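You operate a simulated robot arm through the tools that you are given. There is no shell and no other tool. Be economical: measure what you need, move in short steps, check, and stop when the job is done.

Carry out the task below with a simulated two-armed robot. There is one attempt and no reset: what you move stays moved.

## Task
Push the cabinet door shut. Put the 10 A fuse from the shelf under the grey desk on the top of the test bench and the 6 A fuse on the pump shelf. Open the right bench door, take the relay from the shelf under the grey desk and put it on the shelf in the right bench cupboard, then shut the door. Take the white tape from the wall shelf under the tags and leave it on top of the red plate. Put the small tub on the back of the test bench away on the wall shelf under the tags. Take the filter cartridge with the smallest size on its label and leave it in the grey tray. Press the fill button three times. Take the clear cup on the top of the wooden bench and put it away on the middle shelf of the steel rack. Take the crumpled paper and put it on the shelf under the wooden bench. Take the clear tube that says "B" from the top of the wooden bench and put it on the wall shelf under the tags. Open the blue drawer. Do these in any order. Set down upright: fuse, relay, clear cup, clear tube.

The check looks at the end state, three seconds after you hand in, the way a careful person would. Anything else that was tipped, shoved, dropped, spilled or broken makes it a failure.

## Robot
Two 7-joint arms with two-finger grippers on one trunk, on a base that drives. Base frame: it is fixed to the floor where the robot stands at the start and does not move with it; the origin is under the middle of the robot, x ahead of it, y to its left, z up. Readings come in m, degrees, newtons and seconds.
The left shoulder is at the start at [0.05, 0.216, 1.246], the right one opposite. With the tool pointing down near the work surface each hand reaches from about 0.1 to 0.54 m from the robot's upright axis, wherever it stands, measured 20 degrees to its own side. Places, roughly: blue drawer [4.5, 0.6, 0.8]; cabinet door [3.2, 0.2, 1.4]; clear cup (7x7x8 cm) [-0.8, -1.7, 0.9]; clear tube [-0.75, -1.75, 1]; crumpled paper (6x6x5 cm) [-0.9, -1.7, 0.9]; fill button [0.2, -2.3, 1.5]; filter cartridge [0.25, -2, 0.75]; fuse [4.5, 0.75, 0.5]; grey tray (49x29x9 cm) [-1.7, 1.7, 0.8]; middle shelf of the steel rack [0.8, 6.2, 0.6]; pump shelf (25x76 cm) [4.36, 2.68, 0.86]; red plate [4.25, 0.5, 1]; relay [4.75, 1, 0.5]; right bench door [2.2, -1.2, 0.5]; shelf in the right bench cupboard [2.3, -1.5, 0.5]; shelf under the wooden bench [-0.9, -1, 0.3]; small tub [3, -1.5, 1]; top of the test bench (100x21 cm) [2.46, -1.24, 0.9]; wall shelf under the tags (92x25 cm) [3.96, -1.2, 0.96]; white tape (6x6x3 cm) [3.6, -1.2, 1]. Payload 3.18 kg a hand.
The tool frame of a hand sits at the grasp point between the pads (the TCP): z along the fingers, y along the line on which they close. The tips reach 0.03 m beyond it. Largest opening 0.144 m; the body of the gripper starts 0.103 m behind the TCP.
Orientation is told as [roll, pitch, yaw] about the base's x, y, z axes, in that order, counted from this pose: with the fingers straight down and closing along the base's y, the tool's x points along the base's -x, its y along +y and its z along -z.

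## Interface
- The arms move only by the tool step_arm. It takes "left_increments", "right_increments" or both (then of equal length, played together; a hand with none holds still); each is a list that holds one entry, the list of rows, each a list of 7 numbers: the shift along the tool's x, y, z in m, then the turn, a rotation vector about the tool's x, y, z in degrees, then the closure in counts, from 0 (fully open) to 255 (shut). In form: [[[tx, ty, tz, rx, ry, rz, fingers], ...]]. A call has 1 to 10 rows; each row is the pose to reach, as a shift and turn from the pose commanded when the call began, along the tool's axes at that moment. Each row takes 0.2 s and may step no farther than 0.05 m and 8.6 degrees from the row before; otherwise, or with a gripper value out of range, the whole call is refused. Where a pose cannot be reached the arm comes as near as it can. A force on the tool above 40 N (or 10 N above the force at the start of the call, whichever is more), or a blocked arm, ends the call early, and 0.2 s more pass. Each finger halts on what it meets, pressing with about 37 N; the grip force reading is that of the motor and also rises with nothing between the fingers. The clock runs only during rows and for 0.2 s after the last one: add rows that repeat a pose to give the fingers time. It gives the time, the measured TCP pose, the force on the tool (base axes), the opening and the grip force at its end, in the units of the frame above (readings bear some noise), with the torque about the TCP (base axes, N m) and any sound that the robot's microphone picked up, and new pictures: "show" is both (left out), scene, wrist or none (wrist: the cameras of the hands that moved).
- Cameras (640 x 400 px; columns grow to the right, rows downward): "scene" is now at [0.1255, -0.0153, 1.5021]; the picture's right is [-0.16, -0.99, 0.00], its down [0.13, -0.02, -0.99] and it looks along [0.98, -0.15, 0.13] (base axes); focal length 264 px, centre (320, 200). "left" rides on the left gripper at [0.076, -0.016, -0.143] in its tool frame; the picture's right is [0.21, 0.98, 0.00], its down [-0.84, 0.18, -0.51] and it looks along [-0.50, 0.11, 0.86] (tool axes); focal length 218 px, centre (320, 200). "right" rides on the right gripper at [0.076, 0.016, -0.143] in its tool frame; the picture's right is [-0.21, 0.98, 0.00], its down [-0.84, -0.18, -0.51] and it looks along [-0.50, -0.11, 0.86] (tool axes); focal length 218 px, centre (320, 200).
- slide_trunk(by): slides the trunk up (or, below 0, down) by that many m; the arms and the scene camera ride with it, the base frame stays. It gives what a move gives, with no picture.
- drive_base(legs): drives the robot by 1 to 6 legs, each [ahead, left, turn to the left] in m, m and degrees, along the robot's own axes; the way and the turn of a leg run together, so that a leg with both is an arc; at most 1.5 m and 180 degrees a leg. The arms and the cameras ride along, it lands a little off, and it stops where it bumps. It gives what a move gives, and a new picture of the scene camera.
- turn_head(pan, tilt): turns the head with the scene camera to pan (to the left, within 80 degrees either way) and tilt (down, from -29 to 69), counted from straight ahead of the robot. It gives what a move gives, and a new picture of the scene camera.
- point_at(camera, pixels): for up to 12 pixels [column, row] of the newest picture of that camera ("zoom" is the newest enlarged one), the place [x, y, z] in the base frame of the surface seen there, good to about 0.003 m. No time passes.
- close_up(camera, box): a new picture of the part [left, top, right, bottom] of that camera's present view, enlarged. No time passes.
- sign_off(): hands the job in; it is judged then, once.

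Keep the steps short. Do not move on a guess: measure, check each grasp and each placing, and mend mistakes. In all there are 371 turns and 360 pictures (those below and enlarged ones count). Leave the grippers open and the arms clear of the work at the hand-in unless told otherwise, and finish with a single line.

The tools are called as a command line: name --argument value ..., lists and objects as JSON in quotes. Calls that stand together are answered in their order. step_arm: Moves the arms, as the interface text tells. Its arguments: {"type":"object","properties":{"left_increments":{"type":"array","items":{"type":"array","items":{"type":"array","items":{"type":"number"}}}},"right_increments":{"type":"array","items":{"type":"array","items":{"type":"array","items":{"type":"number"}}}},"show":{"type":"string","enum":["both","scene","wrist","none"]}},"required":[]} The other tools are called the same way: slide_trunk (by) slides the trunk up or down; drive_base (legs) drives the base; turn_head (pan, tilt) turns the head that bears the scene camera; point_at (camera, pixels) gives the place of the surface under pixels of a picture; close_up (camera, box) takes an enlarged picture of a part of a camera's view; sign_off () hands the job in.

At the start:

```text
clock: 0.0
left_eef_pos: [0.3257, 0.1058, 1.4642]
left_tcp_rot: [-0.2, 0.0, 0.1]
left_force: [-0.4, 0.5, 0.1]
left_ft_torque: [-0.03, -0.01, 0.01]
left_grip_width: 0.1438
left_grasp_force: 0.1
right_eef_pos: [0.3042, -0.1583, 1.4265]
right_tcp_rot: [-0.1, 0.0, 0.0]
right_force: [-0.3, 0.1, -0.1]
right_ft_torque: [0.01, -0.01, 0.03]
right_grip_width: 0.1442
right_grasp_force: 0.1
trunk travel left (down, up): [-0.325, 0.045]
robot x, y, heading: [0.0036, -0.0016, -0.0]
head pan, tilt: [-8.9, -7.3]
```

scene: 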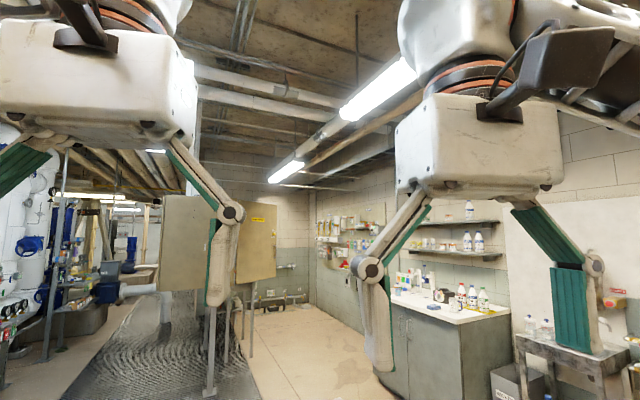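
right: 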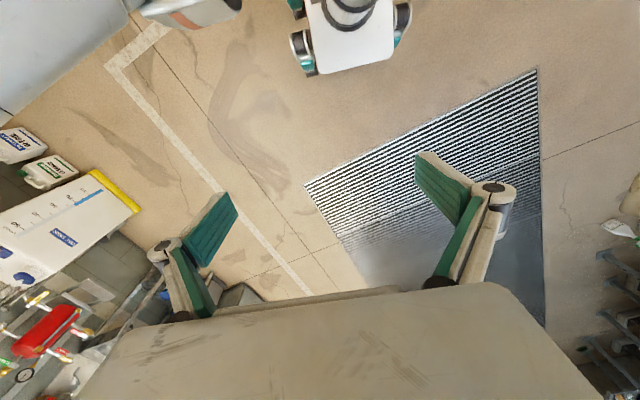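
left: 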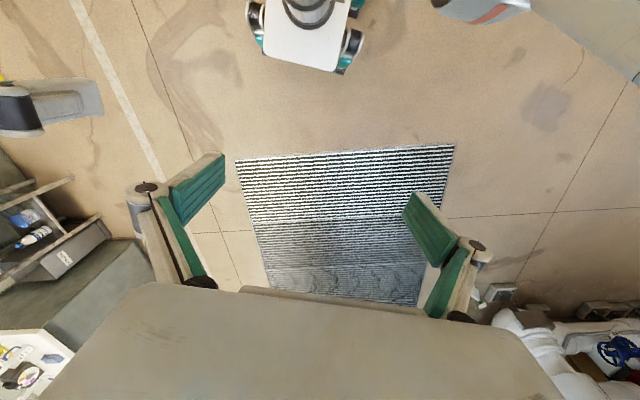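

I begin by looking around: the head to the right first, to see the test bench and the wooden bench.

turn_head --pan -75 --tilt 20

turn_head --pan -30 --tilt 15

turn_head --pan 15 --tilt 15

turn_head --pan 70 --tilt 20

```text
clock: 1.4
left_eef_pos: [0.3261, 0.1049, 1.4644]
left_tcp_rot: [-0.1, 0.0, 0.1]
left_force: [-0.1, 0.4, -0.1]
left_ft_torque: [0.0, -0.03, 0.01]
left_grip_width: 0.1442
left_grasp_force: 0.0
right_eef_pos: [0.3016, -0.1592, 1.4266]
right_tcp_rot: [0.0, 0.0, 0.0]
right_force: [-0.2, -0.2, 0.5]
right_ft_torque: [0.03, 0.01, 0.01]
right_grip_width: 0.1439
right_grasp_force: 0.0
trunk travel left (down, up): [-0.325, 0.045]
robot x, y, heading: [0.0053, 0.0044, -0.1]
head pan, tilt: [-75.0, 20.0]
```

scene: 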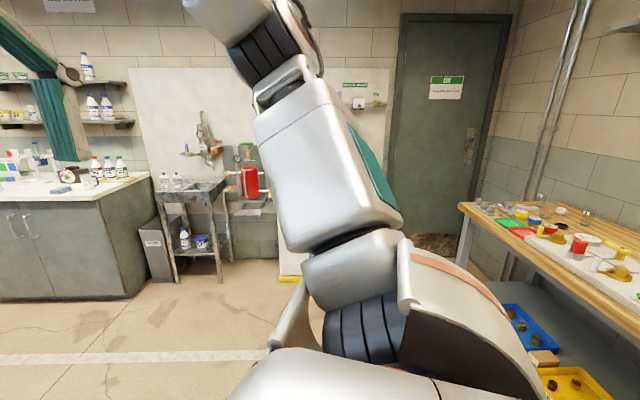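

```text
clock: 2.5
left_eef_pos: [0.3256, 0.1061, 1.4639]
left_tcp_rot: [-0.1, 0.0, 0.1]
left_force: [0.6, 0.6, 0.3]
left_ft_torque: [0.01, -0.02, -0.01]
left_grip_width: 0.1441
left_grasp_force: 0.0
right_eef_pos: [0.3035, -0.1593, 1.4265]
right_tcp_rot: [-0.1, 0.0, 0.0]
right_force: [0.3, -0.1, -0.4]
right_ft_torque: [0.02, 0.03, -0.02]
right_grip_width: 0.144
right_grasp_force: 0.1
trunk travel left (down, up): [-0.325, 0.045]
robot x, y, heading: [0.0012, 0.0002, -0.0]
head pan, tilt: [-30.0, 15.0]
```

scene: 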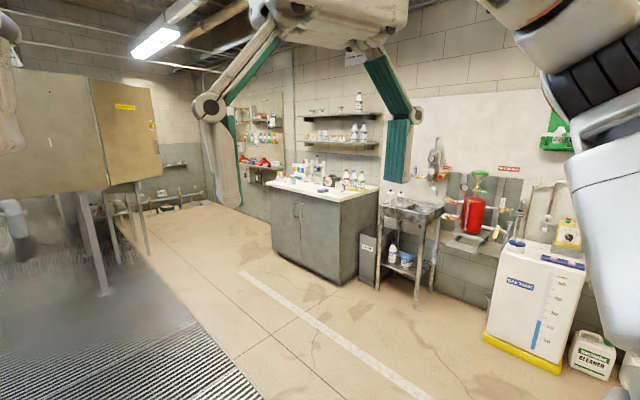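

```text
clock: 3.6
left_eef_pos: [0.3261, 0.1057, 1.4638]
left_tcp_rot: [-0.1, 0.1, 0.2]
left_force: [-0.3, -0.2, 0.2]
left_ft_torque: [-0.02, -0.01, 0.03]
left_grip_width: 0.1444
left_grasp_force: 0.1
right_eef_pos: [0.3035, -0.159, 1.427]
right_tcp_rot: [0.0, 0.0, -0.1]
right_force: [-0.2, -0.6, 0.1]
right_ft_torque: [-0.02, 0.02, 0.0]
right_grip_width: 0.144
right_grasp_force: 0.1
trunk travel left (down, up): [-0.325, 0.045]
robot x, y, heading: [0.0028, 0.002, -0.0]
head pan, tilt: [15.0, 15.0]
```

scene: 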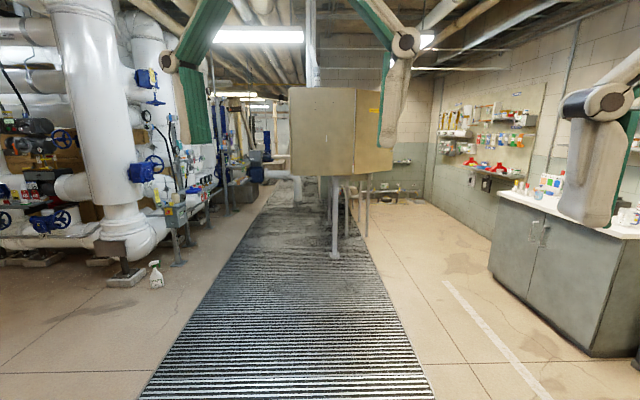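

```text
clock: 4.8
left_eef_pos: [0.3253, 0.1069, 1.4652]
left_tcp_rot: [-0.1, 0.0, 0.2]
left_force: [-0.4, -0.4, -0.4]
left_ft_torque: [0.03, 0.01, -0.03]
left_grip_width: 0.1441
left_grasp_force: 0.0
right_eef_pos: [0.3029, -0.1594, 1.4271]
right_tcp_rot: [0.0, 0.0, -0.1]
right_force: [1.1, 0.1, -0.5]
right_ft_torque: [0.0, 0.01, 0.01]
right_grip_width: 0.1442
right_grasp_force: 0.1
trunk travel left (down, up): [-0.325, 0.045]
robot x, y, heading: [0.0006, -0.0012, 0.1]
head pan, tilt: [70.0, 20.0]
```

scene: 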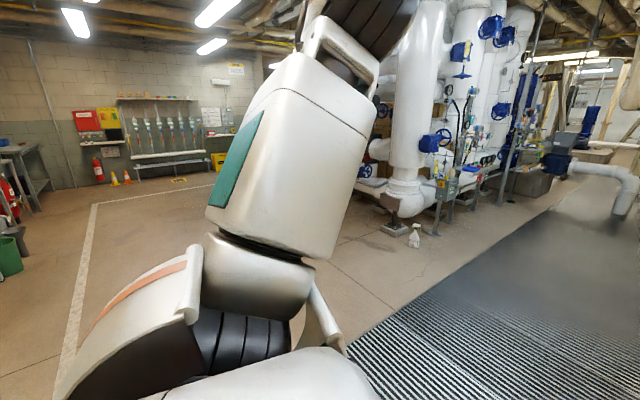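

The wooden bench is behind to my right. I turn the robot in place toward it (120° right) to see and measure.

drive_base --legs '[[0, 0, -110]]'

turn_head --pan -5 --tilt 25

```text
clock: 9.8
left_eef_pos: [-0.002, -0.3428, 1.4636]
left_tcp_rot: [-0.1, 0.0, -108.2]
left_force: [0.2, -0.8, 0.0]
left_ft_torque: [0.0, -0.01, -0.01]
left_grip_width: 0.144
left_grasp_force: 0.0
right_eef_pos: [-0.247, -0.2369, 1.4268]
right_tcp_rot: [0.0, 0.0, -108.4]
right_force: [-0.6, -0.2, 0.6]
right_ft_torque: [-0.01, -0.01, -0.03]
right_grip_width: 0.1441
right_grasp_force: 0.1
trunk travel left (down, up): [-0.325, 0.045]
robot x, y, heading: [-0.001, 0.0005, -108.5]
head pan, tilt: [70.0, 20.0]
```

scene: 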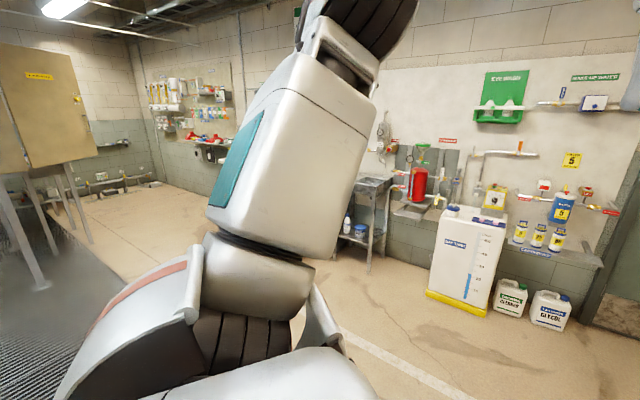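

```text
clock: 11.3
left_eef_pos: [-0.0021, -0.3429, 1.4653]
left_tcp_rot: [-0.1, 0.1, -108.3]
left_force: [0.1, 0.1, -0.7]
left_ft_torque: [0.01, -0.02, 0.0]
left_grip_width: 0.144
left_grasp_force: 0.0
right_eef_pos: [-0.2461, -0.2376, 1.4268]
right_tcp_rot: [0.0, 0.0, -108.4]
right_force: [-0.3, -0.1, -0.7]
right_ft_torque: [0.0, -0.03, 0.0]
right_grip_width: 0.1439
right_grasp_force: 0.1
trunk travel left (down, up): [-0.325, 0.045]
robot x, y, heading: [0.0019, -0.0011, -108.6]
head pan, tilt: [-5.0, 25.0]
```

scene: 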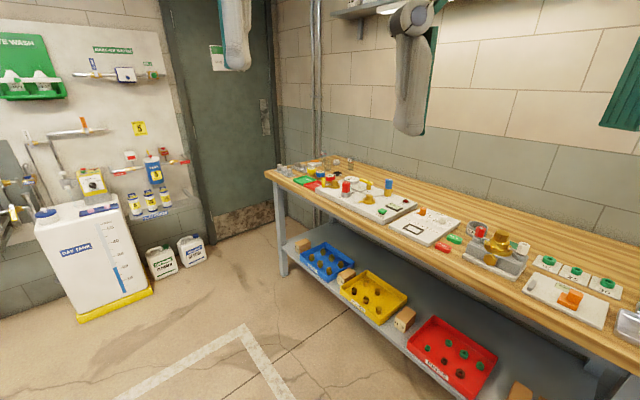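

I see the filter cartridges at ~(133-165,200) and bench items. Measuring the bench and zooming on both zones.

point_at --camera "scene" --pixels '[[276, 175], [316, 150], [600, 350], [133, 207], [165, 197], [180, 205], [280, 245], [123, 75], [415, 310], [346, 210], [500, 160], [420, 210]]'

close_up --camera "scene" --box '[260, 140, 480, 278]'

close_up --camera "scene" --box '[20, 30, 220, 230]'

```text
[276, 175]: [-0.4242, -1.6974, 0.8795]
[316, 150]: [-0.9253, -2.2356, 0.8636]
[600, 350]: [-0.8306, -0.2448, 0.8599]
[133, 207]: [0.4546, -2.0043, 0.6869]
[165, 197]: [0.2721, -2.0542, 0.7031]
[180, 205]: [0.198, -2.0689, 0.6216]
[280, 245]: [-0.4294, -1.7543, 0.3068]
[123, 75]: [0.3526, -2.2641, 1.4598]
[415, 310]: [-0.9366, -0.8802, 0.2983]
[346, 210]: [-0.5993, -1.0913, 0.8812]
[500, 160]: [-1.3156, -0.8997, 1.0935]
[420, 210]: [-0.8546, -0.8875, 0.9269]
```

```text
2.90 times, centred on (370, 209) of scene
```

zoom: 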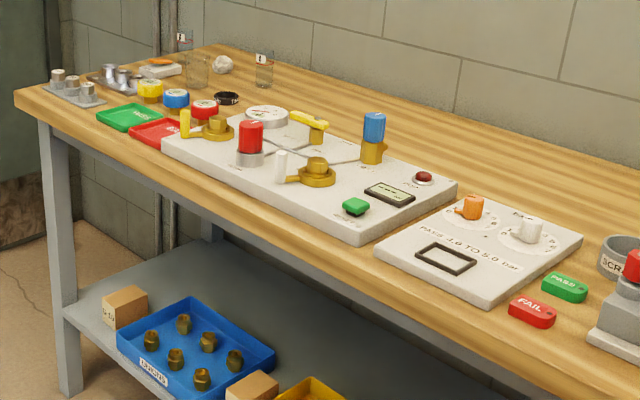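

```text
2.00 times, centred on (120, 130) of scene
```

zoom: 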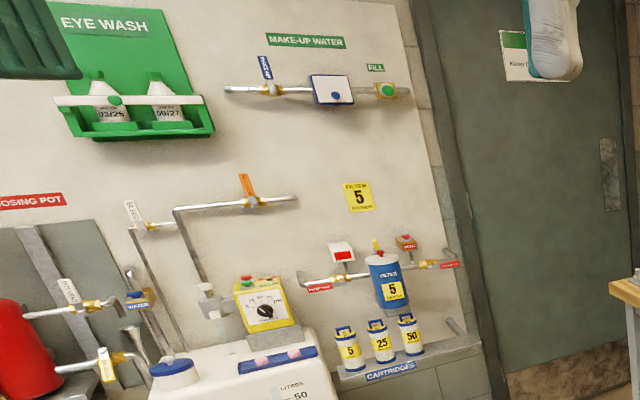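

Cartridges read 5, 25, 50 (the "5" is leftmost); the green FILL button is at the right end of the make-up water pipe. Now I measure the bench edge more, and my own base footprint from the wrist pictures.

point_at --camera "scene" --pixels '[[268, 172], [282, 187], [350, 234], [430, 273], [560, 351], [318, 150], [335, 163], [349, 163], [327, 167], [323, 155], [160, 77], [125, 205]]'

turn_head --pan 0 --tilt 69

```text
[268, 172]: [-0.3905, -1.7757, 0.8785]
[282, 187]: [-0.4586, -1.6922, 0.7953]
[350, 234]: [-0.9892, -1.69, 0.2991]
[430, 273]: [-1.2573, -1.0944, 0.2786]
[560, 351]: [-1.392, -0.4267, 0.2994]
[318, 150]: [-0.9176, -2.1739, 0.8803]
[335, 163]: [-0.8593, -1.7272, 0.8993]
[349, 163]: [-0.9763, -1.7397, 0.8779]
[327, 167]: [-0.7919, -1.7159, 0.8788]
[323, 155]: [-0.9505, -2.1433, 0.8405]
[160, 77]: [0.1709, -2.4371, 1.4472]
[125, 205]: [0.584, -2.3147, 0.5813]
```

```text
clock: 12.4
left_eef_pos: [-0.0026, -0.3418, 1.4649]
left_tcp_rot: [-0.1, 0.0, -108.4]
left_force: [0.2, 0.1, 1.5]
left_ft_torque: [0.0, 0.03, 0.02]
left_grip_width: 0.1438
left_grasp_force: 0.1
right_eef_pos: [-0.2465, -0.239, 1.4269]
right_tcp_rot: [0.1, 0.0, -108.4]
right_force: [-0.1, -0.8, -0.2]
right_ft_torque: [0.0, -0.01, -0.01]
right_grip_width: 0.1441
right_grasp_force: 0.0
trunk travel left (down, up): [-0.325, 0.045]
robot x, y, heading: [0.0005, 0.0022, -108.3]
head pan, tilt: [0.0, 68.8]
```

scene: 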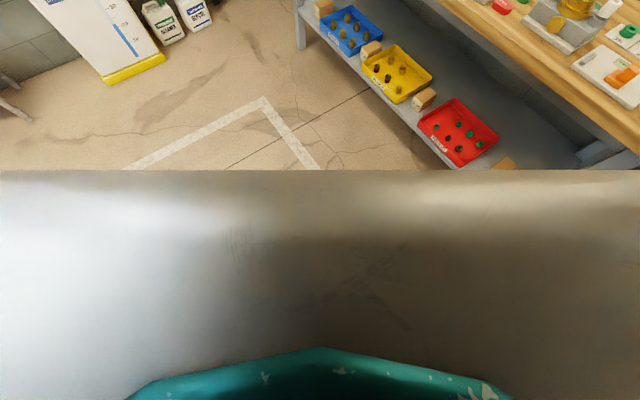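

Trying the wrist pictures to locate the front of my own base (white block with wheels).

point_at --camera "left" --pixels '[[270, 60], [330, 65], [252, 40], [342, 70], [300, 30], [300, 10]]'

point_at --camera "right" --pixels '[[320, 70], [385, 50], [300, 70], [400, 45]]'

```text
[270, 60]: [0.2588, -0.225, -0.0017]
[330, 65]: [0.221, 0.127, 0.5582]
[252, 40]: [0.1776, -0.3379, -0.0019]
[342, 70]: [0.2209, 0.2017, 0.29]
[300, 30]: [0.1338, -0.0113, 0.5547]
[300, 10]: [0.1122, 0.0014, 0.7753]
```

```text
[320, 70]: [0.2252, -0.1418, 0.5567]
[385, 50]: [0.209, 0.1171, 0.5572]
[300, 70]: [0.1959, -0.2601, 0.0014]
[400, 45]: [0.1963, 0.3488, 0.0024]
```

My base front is 0.225 m ahead of the axis, 0.56 m high. I drive to roughly (0.1,-1.2) and then face the bench.

drive_base --legs '[[1.1, 0.47, 0], [0, 0, -55]]'

turn_head --pan 10 --tilt 35

```text
clock: 20.8
left_eef_pos: [-0.1847, -1.3736, 1.4649]
left_tcp_rot: [-0.1, 0.0, -163.4]
left_force: [-0.5, 0.2, 0.1]
left_ft_torque: [-0.01, -0.02, 0.05]
left_grip_width: 0.144
left_grasp_force: 0.2
right_eef_pos: [-0.2401, -1.1117, 1.4271]
right_tcp_rot: [0.0, 0.0, -163.4]
right_force: [-0.5, 0.1, 0.0]
right_ft_torque: [0.0, 0.0, -0.01]
right_grip_width: 0.1441
right_grasp_force: 0.1
trunk travel left (down, up): [-0.325, 0.045]
robot x, y, heading: [0.0924, -1.1782, -163.6]
head pan, tilt: [0.0, 68.8]
```

scene: 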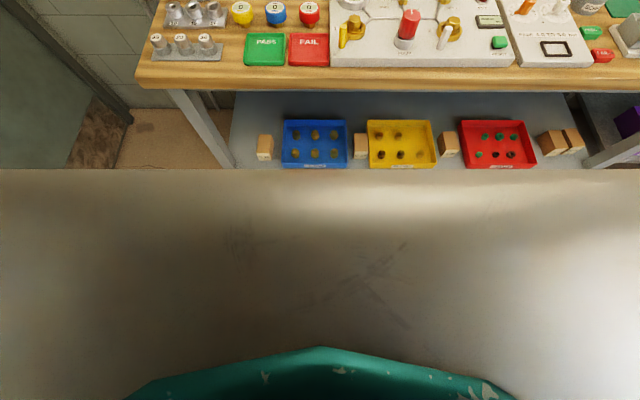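

```text
clock: 21.8
left_eef_pos: [-0.1847, -1.3722, 1.4655]
left_tcp_rot: [-0.1, 0.0, -163.3]
left_force: [0.3, -0.3, -0.2]
left_ft_torque: [0.0, 0.01, 0.01]
left_grip_width: 0.144
left_grasp_force: 0.1
right_eef_pos: [-0.2391, -1.1131, 1.4282]
right_tcp_rot: [0.0, -0.1, -163.4]
right_force: [-0.5, -0.8, -0.7]
right_ft_torque: [0.0, 0.05, 0.03]
right_grip_width: 0.1439
right_grasp_force: 0.1
trunk travel left (down, up): [-0.325, 0.045]
robot x, y, heading: [0.0986, -1.1779, -163.5]
head pan, tilt: [10.0, 35.0]
```

scene: 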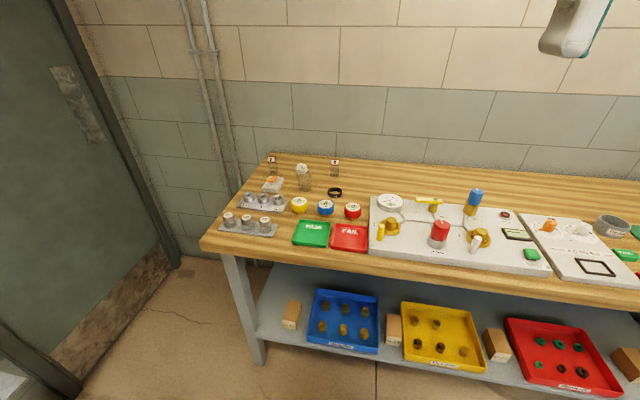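

The robot faces the bench squarely. Zoom on the cup/paper/tubes at (240-360,150-200) and measure.

close_up --camera "scene" --box '[220, 140, 380, 240]'

point_at --camera "scene" --pixels '[[201, 244], [450, 279], [273, 155], [420, 165], [273, 168], [335, 172], [303, 168], [305, 185], [305, 190], [334, 180], [272, 180], [290, 330]]'

```text
4.00 times, centred on (300, 190) of scene
```

zoom: 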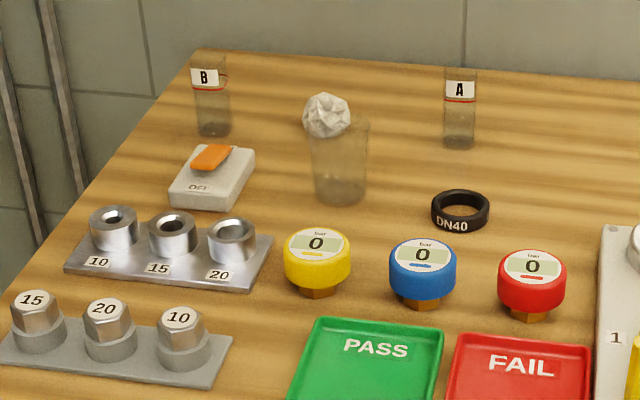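

```text
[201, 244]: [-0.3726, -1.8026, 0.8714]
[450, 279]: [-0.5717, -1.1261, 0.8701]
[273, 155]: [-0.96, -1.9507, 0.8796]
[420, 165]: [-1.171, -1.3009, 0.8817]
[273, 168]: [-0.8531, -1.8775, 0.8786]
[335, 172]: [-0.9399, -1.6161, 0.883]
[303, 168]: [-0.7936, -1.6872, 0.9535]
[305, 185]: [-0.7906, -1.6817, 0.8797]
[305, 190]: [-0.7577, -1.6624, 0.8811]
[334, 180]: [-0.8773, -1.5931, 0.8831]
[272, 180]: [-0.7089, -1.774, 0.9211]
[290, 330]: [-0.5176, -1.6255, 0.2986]
```

point_at --camera "zoom" --pixels '[[204, 78], [205, 99], [213, 134], [328, 100], [325, 120], [341, 204], [340, 185], [365, 130], [210, 183], [195, 225], [316, 245], [460, 195]]'

```text
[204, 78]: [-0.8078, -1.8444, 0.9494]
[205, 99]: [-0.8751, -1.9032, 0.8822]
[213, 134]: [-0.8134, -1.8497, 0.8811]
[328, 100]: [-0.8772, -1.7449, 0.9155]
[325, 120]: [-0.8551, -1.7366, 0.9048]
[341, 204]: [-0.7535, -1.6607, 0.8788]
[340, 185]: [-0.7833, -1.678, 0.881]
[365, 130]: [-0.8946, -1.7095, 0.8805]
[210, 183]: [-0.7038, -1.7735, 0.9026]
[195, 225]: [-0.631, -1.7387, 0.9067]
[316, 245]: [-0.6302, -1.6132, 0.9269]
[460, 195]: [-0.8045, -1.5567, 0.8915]
```

Cup centre ≈(-0.785,-1.685), paper ≈(-0.885,-1.75), tube B ≈(-0.825,-1.862). I move up to the bench so the left arm is opposite the paper and lower the trunk.

drive_base --legs '[[0.34, 0.06, 0]]'

slide_trunk --by -0.2

```text
clock: 24.1
left_eef_pos: [-0.4974, -1.5276, 1.4667]
left_tcp_rot: [-0.1, 0.1, -163.4]
left_force: [-0.7, -0.1, -0.2]
left_ft_torque: [0.03, 0.02, 0.0]
left_grip_width: 0.144
left_grasp_force: 0.1
right_eef_pos: [-0.552, -1.2664, 1.4269]
right_tcp_rot: [-0.1, 0.0, -163.4]
right_force: [-0.7, 0.9, 0.9]
right_ft_torque: [0.03, 0.01, 0.02]
right_grip_width: 0.1441
right_grasp_force: 0.0
trunk travel left (down, up): [-0.325, 0.045]
robot x, y, heading: [-0.2168, -1.3325, -163.5]
head pan, tilt: [10.0, 35.0]
```

scene: 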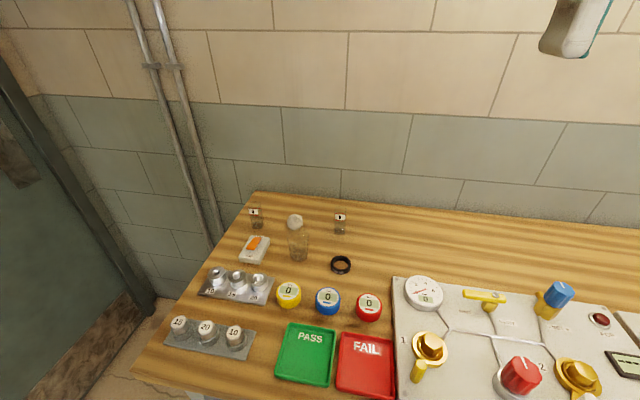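

```text
clock: 26.1
left_eef_pos: [-0.5061, -1.531, 1.2632]
left_tcp_rot: [0.0, 0.9, -163.3]
left_force: [0.6, 0.0, -0.8]
left_ft_torque: [0.0, 0.0, 0.0]
left_grip_width: 0.144
left_grasp_force: 0.1
right_eef_pos: [-0.5668, -1.2714, 1.2236]
right_tcp_rot: [0.4, 0.7, -164.5]
right_force: [-6.0, -0.5, -3.9]
right_ft_torque: [0.34, -0.15, -0.4]
right_grip_width: 0.1417
right_grasp_force: 0.1
trunk travel left (down, up): [-0.127, 0.242]
robot x, y, heading: [-0.2172, -1.33, -163.5]
head pan, tilt: [10.0, 35.0]
stopped: the force on the tool passed its limit at 49 N (the readings are from after the stop); the commanded pose is now the measured one
```

The right hand met something at z 1.22. Looking at what.

step_arm --right_increments '[[[0, 0, 0, 0, 0, 0, 0]]]' --show "both"

```text
clock: 26.4
left_eef_pos: [-0.5041, -1.5306, 1.2625]
left_tcp_rot: [-0.2, 0.9, -163.4]
left_force: [0.2, 0.1, 0.1]
left_ft_torque: [-0.01, -0.02, 0.03]
left_grip_width: 0.144
left_grasp_force: 0.1
right_eef_pos: [-0.5647, -1.2696, 1.2251]
right_tcp_rot: [0.2, 0.6, -164.6]
right_force: [-10.0, 0.1, -4.8]
right_ft_torque: [0.2, -0.41, -0.76]
right_grip_width: 0.1414
right_grasp_force: 0.0
trunk travel left (down, up): [-0.127, 0.242]
robot x, y, heading: [-0.2163, -1.3333, -163.4]
head pan, tilt: [10.0, 35.0]
```

scene: 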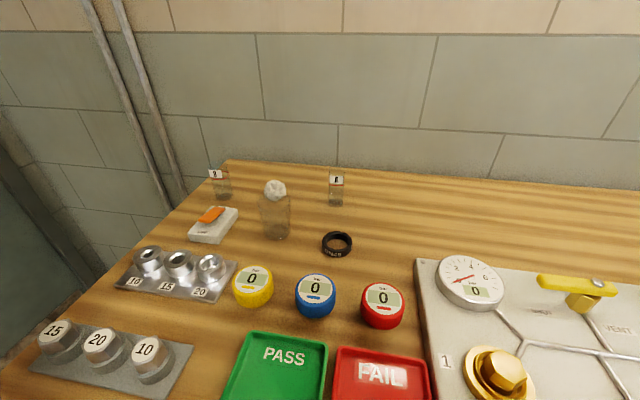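
right: 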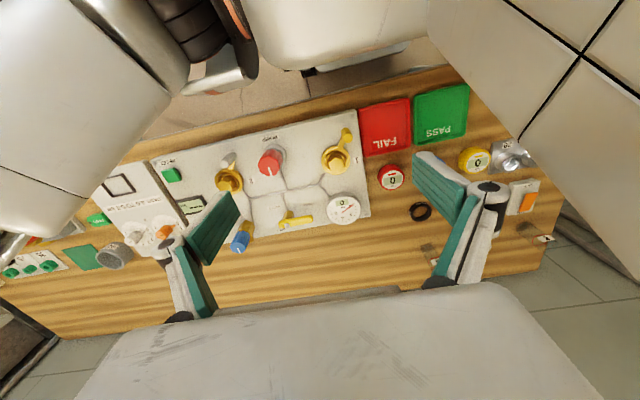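

The two grippers are likely touching one another; I move the right hand 0.1 m outward.

step_arm --right_increments '[[[0, -0.03, 0, 0, 0, 0, 0], [0, -0.07, 0, 0, 0, 0, 0], [0, -0.12, 0, 0, 0, 0, 0]]]' --show "none"

slide_trunk --by -0.1

```text
clock: 27.2
left_eef_pos: [-0.5055, -1.527, 1.2638]
left_tcp_rot: [0.1, 0.8, -163.4]
left_force: [0.2, 1.1, 0.0]
left_ft_torque: [-0.1, -0.05, -0.02]
left_grip_width: 0.1441
left_grasp_force: 0.1
right_eef_pos: [-0.6071, -1.1707, 1.1942]
right_tcp_rot: [0.6, 0.6, -164.5]
right_force: [-0.4, 0.0, -0.6]
right_ft_torque: [-0.1, -0.06, -0.01]
right_grip_width: 0.1438
right_grasp_force: 0.0
right hand out of reach, approached as far as the arm can: row 2, 3
trunk travel left (down, up): [-0.127, 0.242]
robot x, y, heading: [-0.2178, -1.3353, -163.4]
head pan, tilt: [10.0, 35.0]
```

```text
clock: 28.6
left_eef_pos: [-0.6178, -1.5638, 1.0765]
left_tcp_rot: [-0.2, 20.7, -163.3]
left_force: [0.6, 0.2, 0.6]
left_ft_torque: [-0.01, 0.01, 0.01]
left_grip_width: 0.1443
left_grasp_force: 0.0
right_eef_pos: [-0.7014, -1.205, 1.0067]
right_tcp_rot: [0.0, 21.3, -164.5]
right_force: [-0.5, 0.9, -0.5]
right_ft_torque: [-0.02, 0.05, -0.01]
right_grip_width: 0.144
right_grasp_force: 0.0
trunk travel left (down, up): [-0.027, 0.342]
robot x, y, heading: [-0.2159, -1.33, -163.4]
head pan, tilt: [10.0, 35.0]
```

Trunk leaning also pitched the hands. Let me look, raising the right hand a bit.

step_arm --right_increments '[[[0, 0, -0.05, 0, 0, 0, 0], [0.02, 0, -0.1, 0, 0, 0, 0], [0.03, 0, -0.15, 0, 0, 0, 0]]]' --show "both"

```text
refused: row 2 steps farther than a row can; nothing moved
```

step_arm --right_increments '[[[0, 0, -0.05, 0, 0, 0, 0], [0.0, 0, -0.1, 0, 0, 0, 0]]]' --left_increments '[[[0, 0, 0, 0, 0, 0, 0], [0.0, 0, 0, 0, 0, 0, 0]]]' --show "both"

```text
clock: 29.2
left_eef_pos: [-0.6185, -1.5632, 1.0754]
left_tcp_rot: [-0.2, 20.8, -163.2]
left_force: [-0.7, -0.1, 0.3]
left_ft_torque: [0.0, 0.01, 0.0]
left_grip_width: 0.1441
left_grasp_force: 0.1
right_eef_pos: [-0.7228, -1.2389, 1.0151]
right_tcp_rot: [0.0, 21.2, -164.5]
right_force: [0.5, 0.5, 0.0]
right_ft_torque: [-0.03, 0.07, 0.04]
right_grip_width: 0.144
right_grasp_force: 0.0
right hand out of reach, approached as far as the arm can: row 1, 2
trunk travel left (down, up): [-0.027, 0.342]
robot x, y, heading: [-0.2176, -1.3322, -163.4]
head pan, tilt: [10.0, 35.0]
```

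scene: 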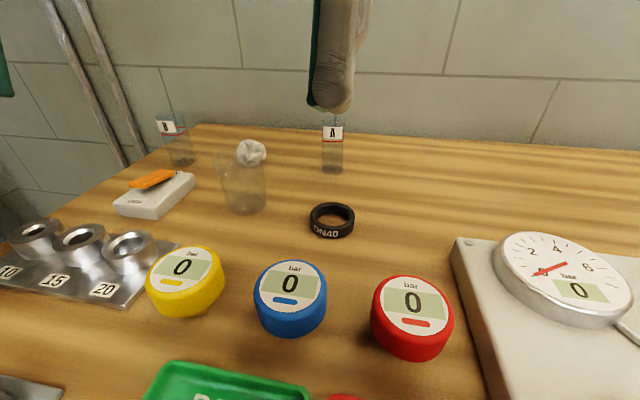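
right: 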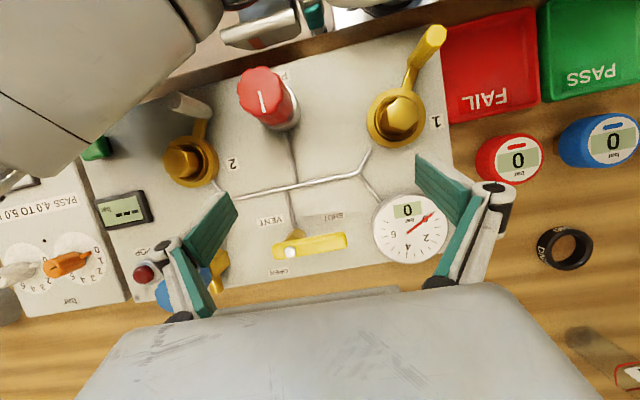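
left: 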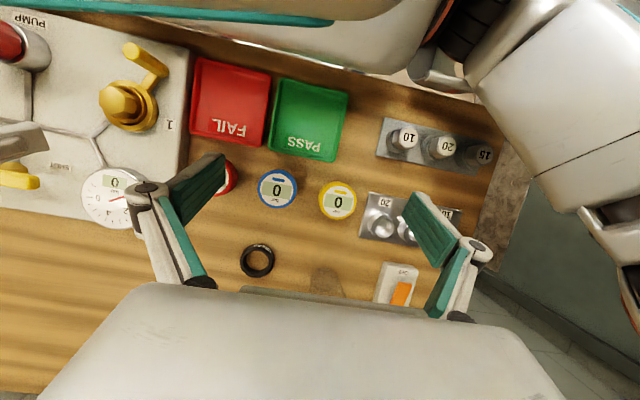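

Cup stands at (245,190) in front of the paper, so I take the cup first. Zoom to measure it precisely.

close_up --camera "scene" --box '[150, 100, 310, 220]'

```text
3.33 times, centred on (230, 160) of scene
```

zoom: 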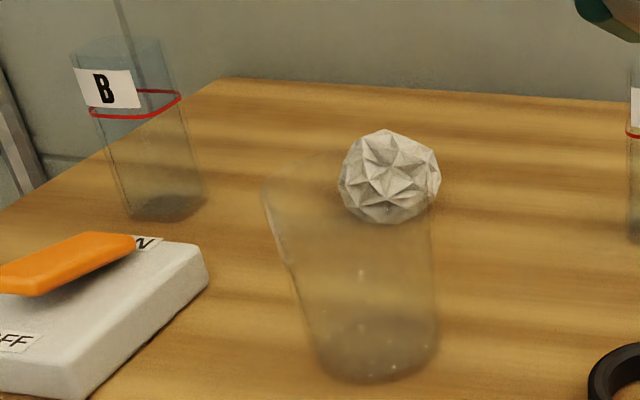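

point_at --camera "zoom" --pixels '[[316, 350], [441, 335], [375, 384], [375, 350], [140, 210], [205, 195], [160, 222], [105, 88], [388, 220], [390, 175], [345, 175], [437, 175]]'

```text
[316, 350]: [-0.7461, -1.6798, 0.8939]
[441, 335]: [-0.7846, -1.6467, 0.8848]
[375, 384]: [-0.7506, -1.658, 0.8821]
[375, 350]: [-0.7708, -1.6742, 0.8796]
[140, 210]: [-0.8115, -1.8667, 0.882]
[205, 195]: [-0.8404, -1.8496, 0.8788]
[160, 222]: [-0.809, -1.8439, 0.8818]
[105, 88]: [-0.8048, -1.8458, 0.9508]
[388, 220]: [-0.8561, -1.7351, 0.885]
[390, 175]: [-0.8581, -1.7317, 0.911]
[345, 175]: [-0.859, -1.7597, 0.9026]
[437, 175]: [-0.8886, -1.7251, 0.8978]
```

Cup centre ≈(-0.773,-1.672). Moving the left hand to a pre-grasp, pitching fingers forward by 30° more.

step_arm --left_increments '[[[-0.013, 0.012, 0.023, 0, -6, 0, 0], [-0.027, 0.024, 0.046, 0, -12, 0, 0], [-0.04, 0.037, 0.069, 0, -18, 0, 0], [-0.053, 0.049, 0.092, 0, -24, 0, 0], [-0.067, 0.061, 0.115, 0, -30, 0, 0]]]' --show "both"

```text
clock: 29.7
left_eef_pos: [-0.6211, -1.5823, 1.0439]
left_tcp_rot: [-0.8, 13.3, -162.7]
left_force: [-10.4, -2.1, 14.8]
left_ft_torque: [0.68, -2.41, 0.15]
left_grip_width: 0.1442
left_grasp_force: 0.1
right_eef_pos: [-0.7228, -1.2391, 1.0149]
right_tcp_rot: [0.0, 21.2, -164.5]
right_force: [-0.7, 0.4, 0.7]
right_ft_torque: [0.01, -0.04, -0.01]
right_grip_width: 0.144
right_grasp_force: 0.0
trunk travel left (down, up): [-0.027, 0.342]
robot x, y, heading: [-0.2168, -1.3337, -163.6]
head pan, tilt: [10.0, 35.0]
stopped in row 2 (left hand): the force on the tool passed its limit at 66 N (the readings are from after the stop); the commanded pose is now the measured one
```

scene: 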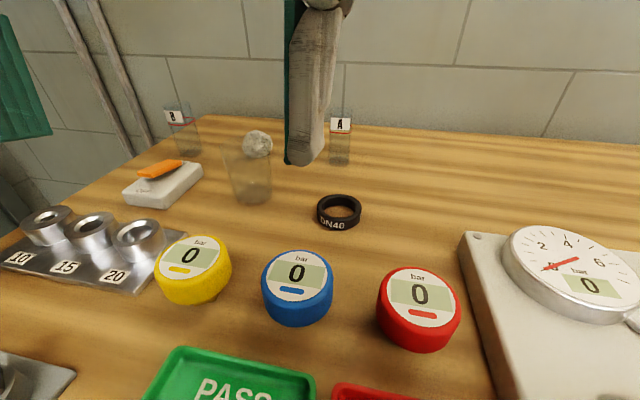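
left: 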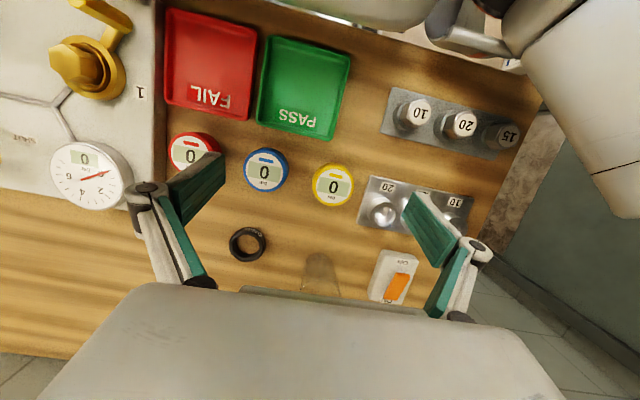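

The gripper is up against my own head because the trunk leaned. I slide the trunk back up by 0.1 to undo the lean.

slide_trunk --by 0.1

turn_head --pan 15 --tilt 40

```text
clock: 31.0
left_eef_pos: [-0.6233, -1.5836, 1.1423]
left_tcp_rot: [-0.7, 13.5, -162.7]
left_force: [-0.7, -0.1, -0.9]
left_ft_torque: [0.04, -0.07, -0.01]
left_grip_width: 0.1441
left_grasp_force: 0.1
right_eef_pos: [-0.6724, -1.2246, 1.1711]
right_tcp_rot: [0.3, 10.4, -164.5]
right_force: [-0.3, 0.2, -0.1]
right_ft_torque: [0.02, -0.1, 0.02]
right_grip_width: 0.144
right_grasp_force: 0.0
trunk travel left (down, up): [-0.127, 0.242]
robot x, y, heading: [-0.2132, -1.3308, -163.5]
head pan, tilt: [10.0, 35.0]
```

```text
clock: 31.7
left_eef_pos: [-0.6192, -1.582, 1.1435]
left_tcp_rot: [-0.6, 13.2, -162.8]
left_force: [0.0, -0.7, 0.2]
left_ft_torque: [0.0, -0.02, 0.0]
left_grip_width: 0.144
left_grasp_force: 0.1
right_eef_pos: [-0.6699, -1.2244, 1.1734]
right_tcp_rot: [0.5, 10.2, -164.7]
right_force: [-0.8, -0.8, 0.3]
right_ft_torque: [-0.05, 0.0, 0.01]
right_grip_width: 0.1441
right_grasp_force: 0.1
trunk travel left (down, up): [-0.127, 0.242]
robot x, y, heading: [-0.2143, -1.331, -163.4]
head pan, tilt: [15.0, 40.0]
```

scene: 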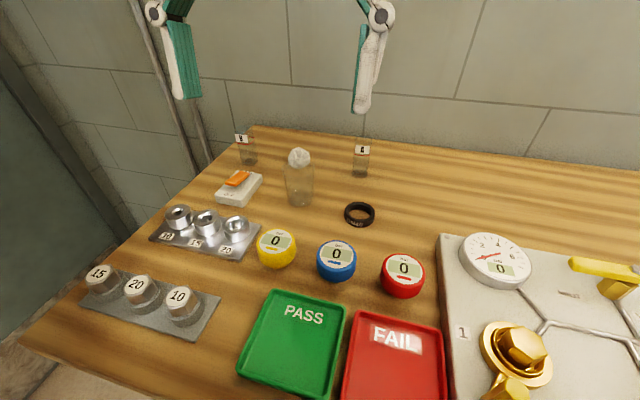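

Clear now. I pitch the left hand forward (to −50°) and move it forward at height.

step_arm --left_increments '[[[-0.013, 0.005, 0.003, 0, -8, 0, 0], [-0.026, 0.011, 0.007, 0, -16, 0, 0], [-0.039, 0.016, 0.01, 0, -24, 0, 0], [-0.052, 0.022, 0.013, 0, -32, 0, 0], [-0.066, 0.027, 0.017, 0, -40, 0, 0], [-0.079, 0.032, 0.02, 0, -48, 0, 0], [-0.092, 0.038, 0.024, 0, -56, 0, 0], [-0.105, 0.043, 0.027, 0, -63, 0, 0]]]' --show "both"

```text
clock: 33.5
left_eef_pos: [-0.6995, -1.6505, 1.0912]
left_tcp_rot: [-1.1, -50.0, -161.7]
left_force: [0.4, 0.6, 0.4]
left_ft_torque: [-0.01, -0.01, 0.02]
left_grip_width: 0.1438
left_grasp_force: 0.0
right_eef_pos: [-0.6705, -1.2248, 1.1734]
right_tcp_rot: [0.5, 10.3, -164.6]
right_force: [1.0, -0.7, 0.5]
right_ft_torque: [0.02, -0.01, -0.01]
right_grip_width: 0.1439
right_grasp_force: 0.1
trunk travel left (down, up): [-0.127, 0.242]
robot x, y, heading: [-0.2212, -1.3335, -163.2]
head pan, tilt: [15.0, 40.0]
```

scene: 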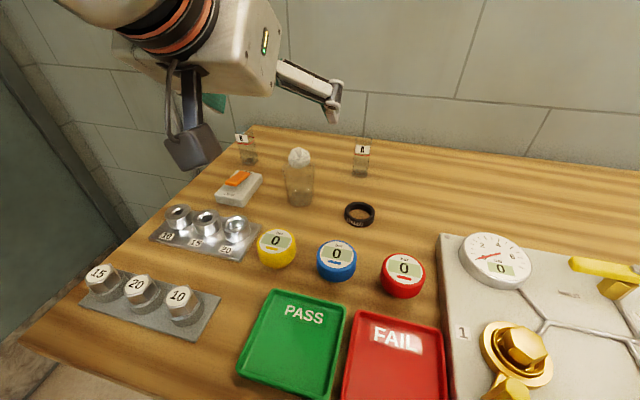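
left: 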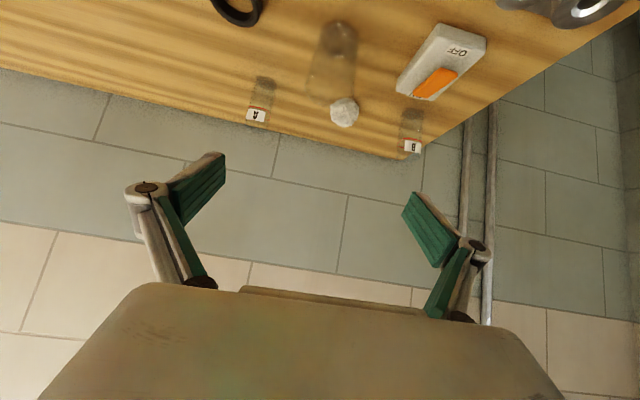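

Works. To keep the wrist camera clear of the yellow gauge, I steepen to −32° and go to the pre-grasp above/behind the cup.

step_arm --left_increments '[[[0.015, 0, 0.028, 0, 6, 0, 0], [0.03, 0, 0.055, 0, 12, 0, 0], [0.045, 0, 0.083, 0, 18, 0, 0]]]' --show "wrist"

```text
clock: 34.3
left_eef_pos: [-0.7329, -1.6581, 1.0026]
left_tcp_rot: [-0.9, -31.7, -162.2]
left_force: [-0.5, 0.4, -0.1]
left_ft_torque: [0.02, 0.02, 0.0]
left_grip_width: 0.144
left_grasp_force: 0.1
right_eef_pos: [-0.6705, -1.2245, 1.1733]
right_tcp_rot: [0.4, 10.3, -164.5]
right_force: [-0.7, -0.1, -0.4]
right_ft_torque: [-0.02, -0.04, -0.03]
right_grip_width: 0.1442
right_grasp_force: 0.0
trunk travel left (down, up): [-0.127, 0.242]
robot x, y, heading: [-0.2157, -1.3311, -163.5]
head pan, tilt: [15.0, 40.0]
```

left: 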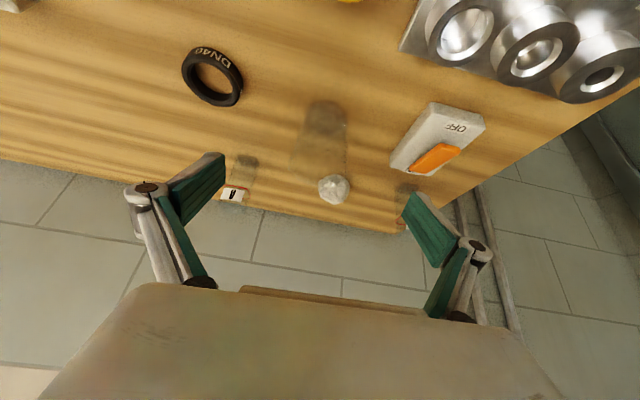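

Cup is centred between the fingers. I narrow the opening to ~0.10 m (to clear the white switch block), then advance 8 cm.

step_arm --left_increments '[[[0, 0, 0, 0, 0, 0, 75], [0, 0, 0.04, 0, 0, 0, 75], [0, 0, 0.08, 0, 0, 0, 75]]]' --show "both"

```text
clock: 35.1
left_eef_pos: [-0.7748, -1.6737, 0.9353]
left_tcp_rot: [-0.8, -31.8, -162.1]
left_force: [0.4, -0.1, 0.8]
left_ft_torque: [-0.03, -0.01, 0.01]
left_grip_width: 0.1018
left_grasp_force: 0.1
right_eef_pos: [-0.6698, -1.2249, 1.1731]
right_tcp_rot: [0.3, 10.2, -164.5]
right_force: [-0.4, -0.4, -0.2]
right_ft_torque: [0.01, 0.01, -0.02]
right_grip_width: 0.1442
right_grasp_force: 0.1
trunk travel left (down, up): [-0.127, 0.242]
robot x, y, heading: [-0.2153, -1.3355, -163.4]
head pan, tilt: [15.0, 40.0]
```

scene: 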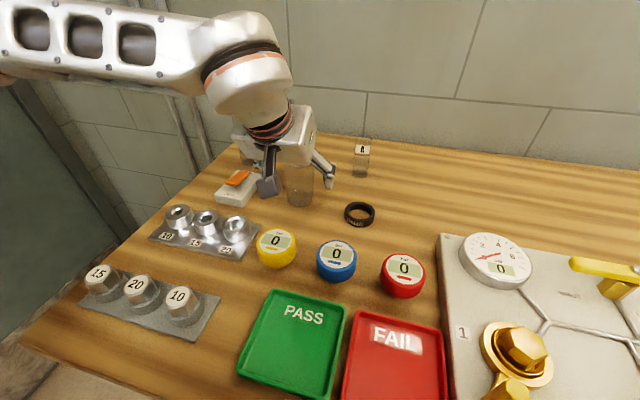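
left: 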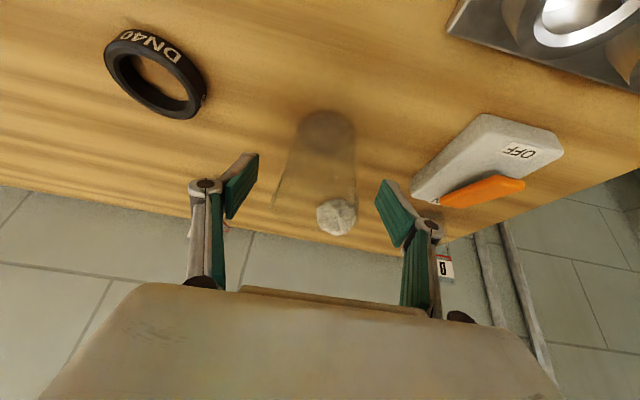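

Cup sits between the pads. Closing.

step_arm --left_increments '[[[0, 0, 0, 0, 0, 0, 200], [0, 0, 0, 0, 0, 0, 200], [0, 0, 0, 0, 0, 0, 200]]]' --show "wrist"

```text
clock: 35.9
left_eef_pos: [-0.7756, -1.6723, 0.9362]
left_tcp_rot: [-0.9, -31.9, -162.0]
left_force: [-0.2, 0.5, 3.5]
left_ft_torque: [-0.09, -0.1, 0.03]
left_grip_width: 0.0563
left_grasp_force: 36.9
right_eef_pos: [-0.669, -1.2241, 1.1748]
right_tcp_rot: [0.4, 10.1, -164.6]
right_force: [0.5, -0.3, -0.8]
right_ft_torque: [-0.03, -0.04, 0.03]
right_grip_width: 0.1439
right_grasp_force: 0.2
trunk travel left (down, up): [-0.127, 0.242]
robot x, y, heading: [-0.2172, -1.3311, -163.1]
head pan, tilt: [15.0, 40.0]
```

left: 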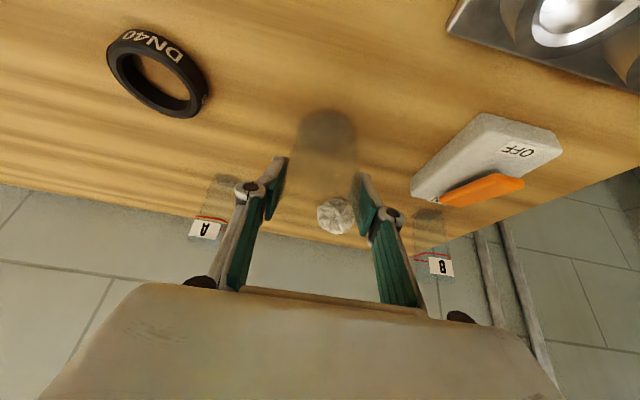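

Held (0.056 m, 37 N). Lift straight up 12 cm.

step_arm --left_increments '[[[-0.016, 0, -0.025, 0, 0, 0, 200], [-0.032, 0, -0.051, 0, 0, 0, 200], [-0.048, 0, -0.076, 0, 0, 0, 200], [-0.064, 0, -0.102, 0, 0, 0, 200]]]' --show "both"

```text
clock: 36.9
left_eef_pos: [-0.7736, -1.6747, 1.0593]
left_tcp_rot: [-1.0, -31.9, -162.2]
left_force: [0.0, 0.1, -1.4]
left_ft_torque: [0.01, -0.01, 0.02]
left_grip_width: 0.0563
left_grasp_force: 37.3
right_eef_pos: [-0.669, -1.2233, 1.1732]
right_tcp_rot: [0.4, 10.2, -164.7]
right_force: [0.8, 0.0, 0.8]
right_ft_torque: [0.01, -0.02, 0.01]
right_grip_width: 0.1444
right_grasp_force: 0.0
trunk travel left (down, up): [-0.127, 0.242]
robot x, y, heading: [-0.2186, -1.3314, -163.7]
head pan, tilt: [15.0, 40.0]
```

scene: 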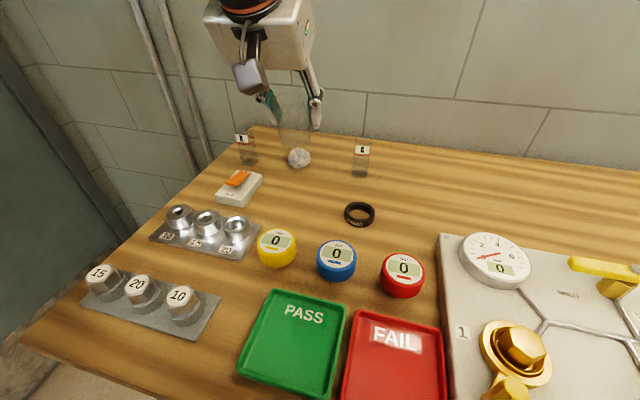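
left: 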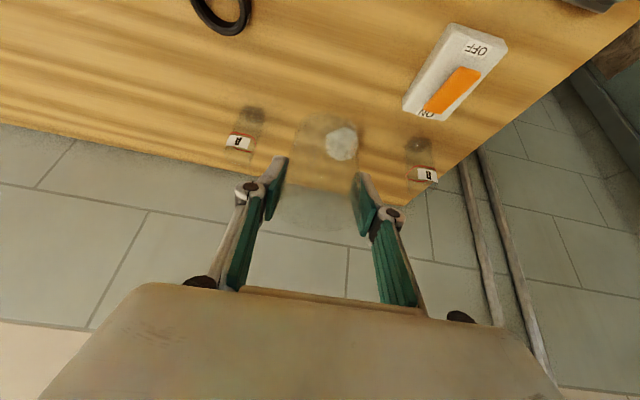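

Cup is up and held. I back away 0.5 m, then pull the left hand in, and look at the wall with the button.

drive_base --legs '[[-0.5, 0, 0]]'

step_arm --left_increments '[[[0.032, 0, -0.032, 0, 0, 0, 200], [0.063, 0, -0.065, 0, 0, 0, 200], [0.095, 0, -0.097, 0, 0, 0, 200], [0.127, 0, -0.13, 0, 0, 0, 200], [0.159, 0, -0.162, 0, 0, 0, 200]]]' --show "none"

turn_head --pan 65 --tilt 25

```text
clock: 39.8
left_eef_pos: [-0.2941, -1.5311, 1.0574]
left_tcp_rot: [-0.8, -31.8, -162.3]
left_force: [-0.1, 0.5, -0.4]
left_ft_torque: [-0.01, -0.01, 0.02]
left_grip_width: 0.0564
left_grasp_force: 37.3
right_eef_pos: [-0.1889, -1.0805, 1.1734]
right_tcp_rot: [0.5, 10.3, -164.7]
right_force: [0.5, 0.0, 1.3]
right_ft_torque: [-0.01, -0.02, 0.0]
right_grip_width: 0.1442
right_grasp_force: 0.0
trunk travel left (down, up): [-0.127, 0.242]
robot x, y, heading: [0.2659, -1.1922, -163.7]
head pan, tilt: [15.0, 40.0]
```

scene: 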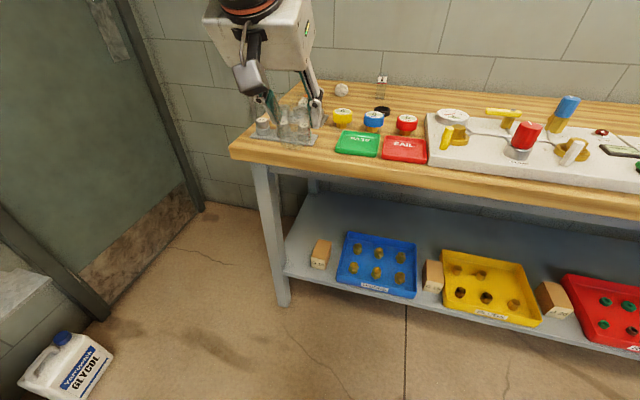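

```text
clock: 41.0
left_eef_pos: [-0.0846, -1.469, 1.112]
left_tcp_rot: [-1.3, -31.0, -161.1]
left_force: [0.3, 0.9, -0.6]
left_ft_torque: [0.0, 0.07, -0.03]
left_grip_width: 0.0564
left_grasp_force: 37.1
right_eef_pos: [-0.1871, -1.0801, 1.1736]
right_tcp_rot: [0.4, 10.3, -164.7]
right_force: [-0.3, 0.6, 0.7]
right_ft_torque: [0.0, 0.02, -0.03]
right_grip_width: 0.1439
right_grasp_force: 0.1
trunk travel left (down, up): [-0.127, 0.242]
robot x, y, heading: [0.2652, -1.1855, -163.4]
head pan, tilt: [15.0, 40.0]
```

```text
clock: 42.2
left_eef_pos: [-0.0825, -1.4667, 1.1135]
left_tcp_rot: [-0.9, -31.9, -162.4]
left_force: [-0.3, 0.5, -0.2]
left_ft_torque: [0.01, -0.01, 0.01]
left_grip_width: 0.0563
left_grasp_force: 36.4
right_eef_pos: [-0.1883, -1.0818, 1.1736]
right_tcp_rot: [0.4, 10.1, -164.6]
right_force: [-0.2, 0.1, 0.2]
right_ft_torque: [-0.03, -0.01, 0.0]
right_grip_width: 0.1437
right_grasp_force: 0.0
trunk travel left (down, up): [-0.127, 0.242]
robot x, y, heading: [0.2631, -1.1887, -163.6]
head pan, tilt: [65.0, 25.0]
```

scene: 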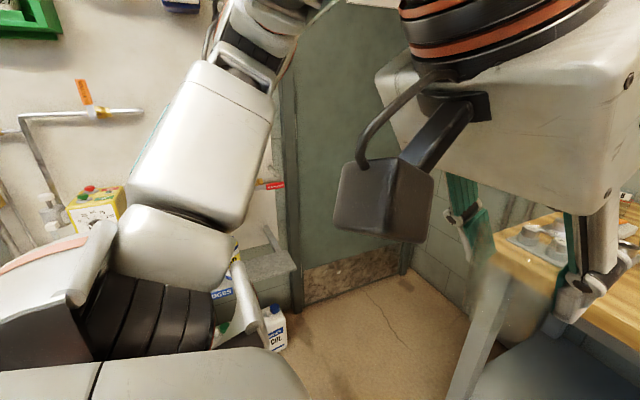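

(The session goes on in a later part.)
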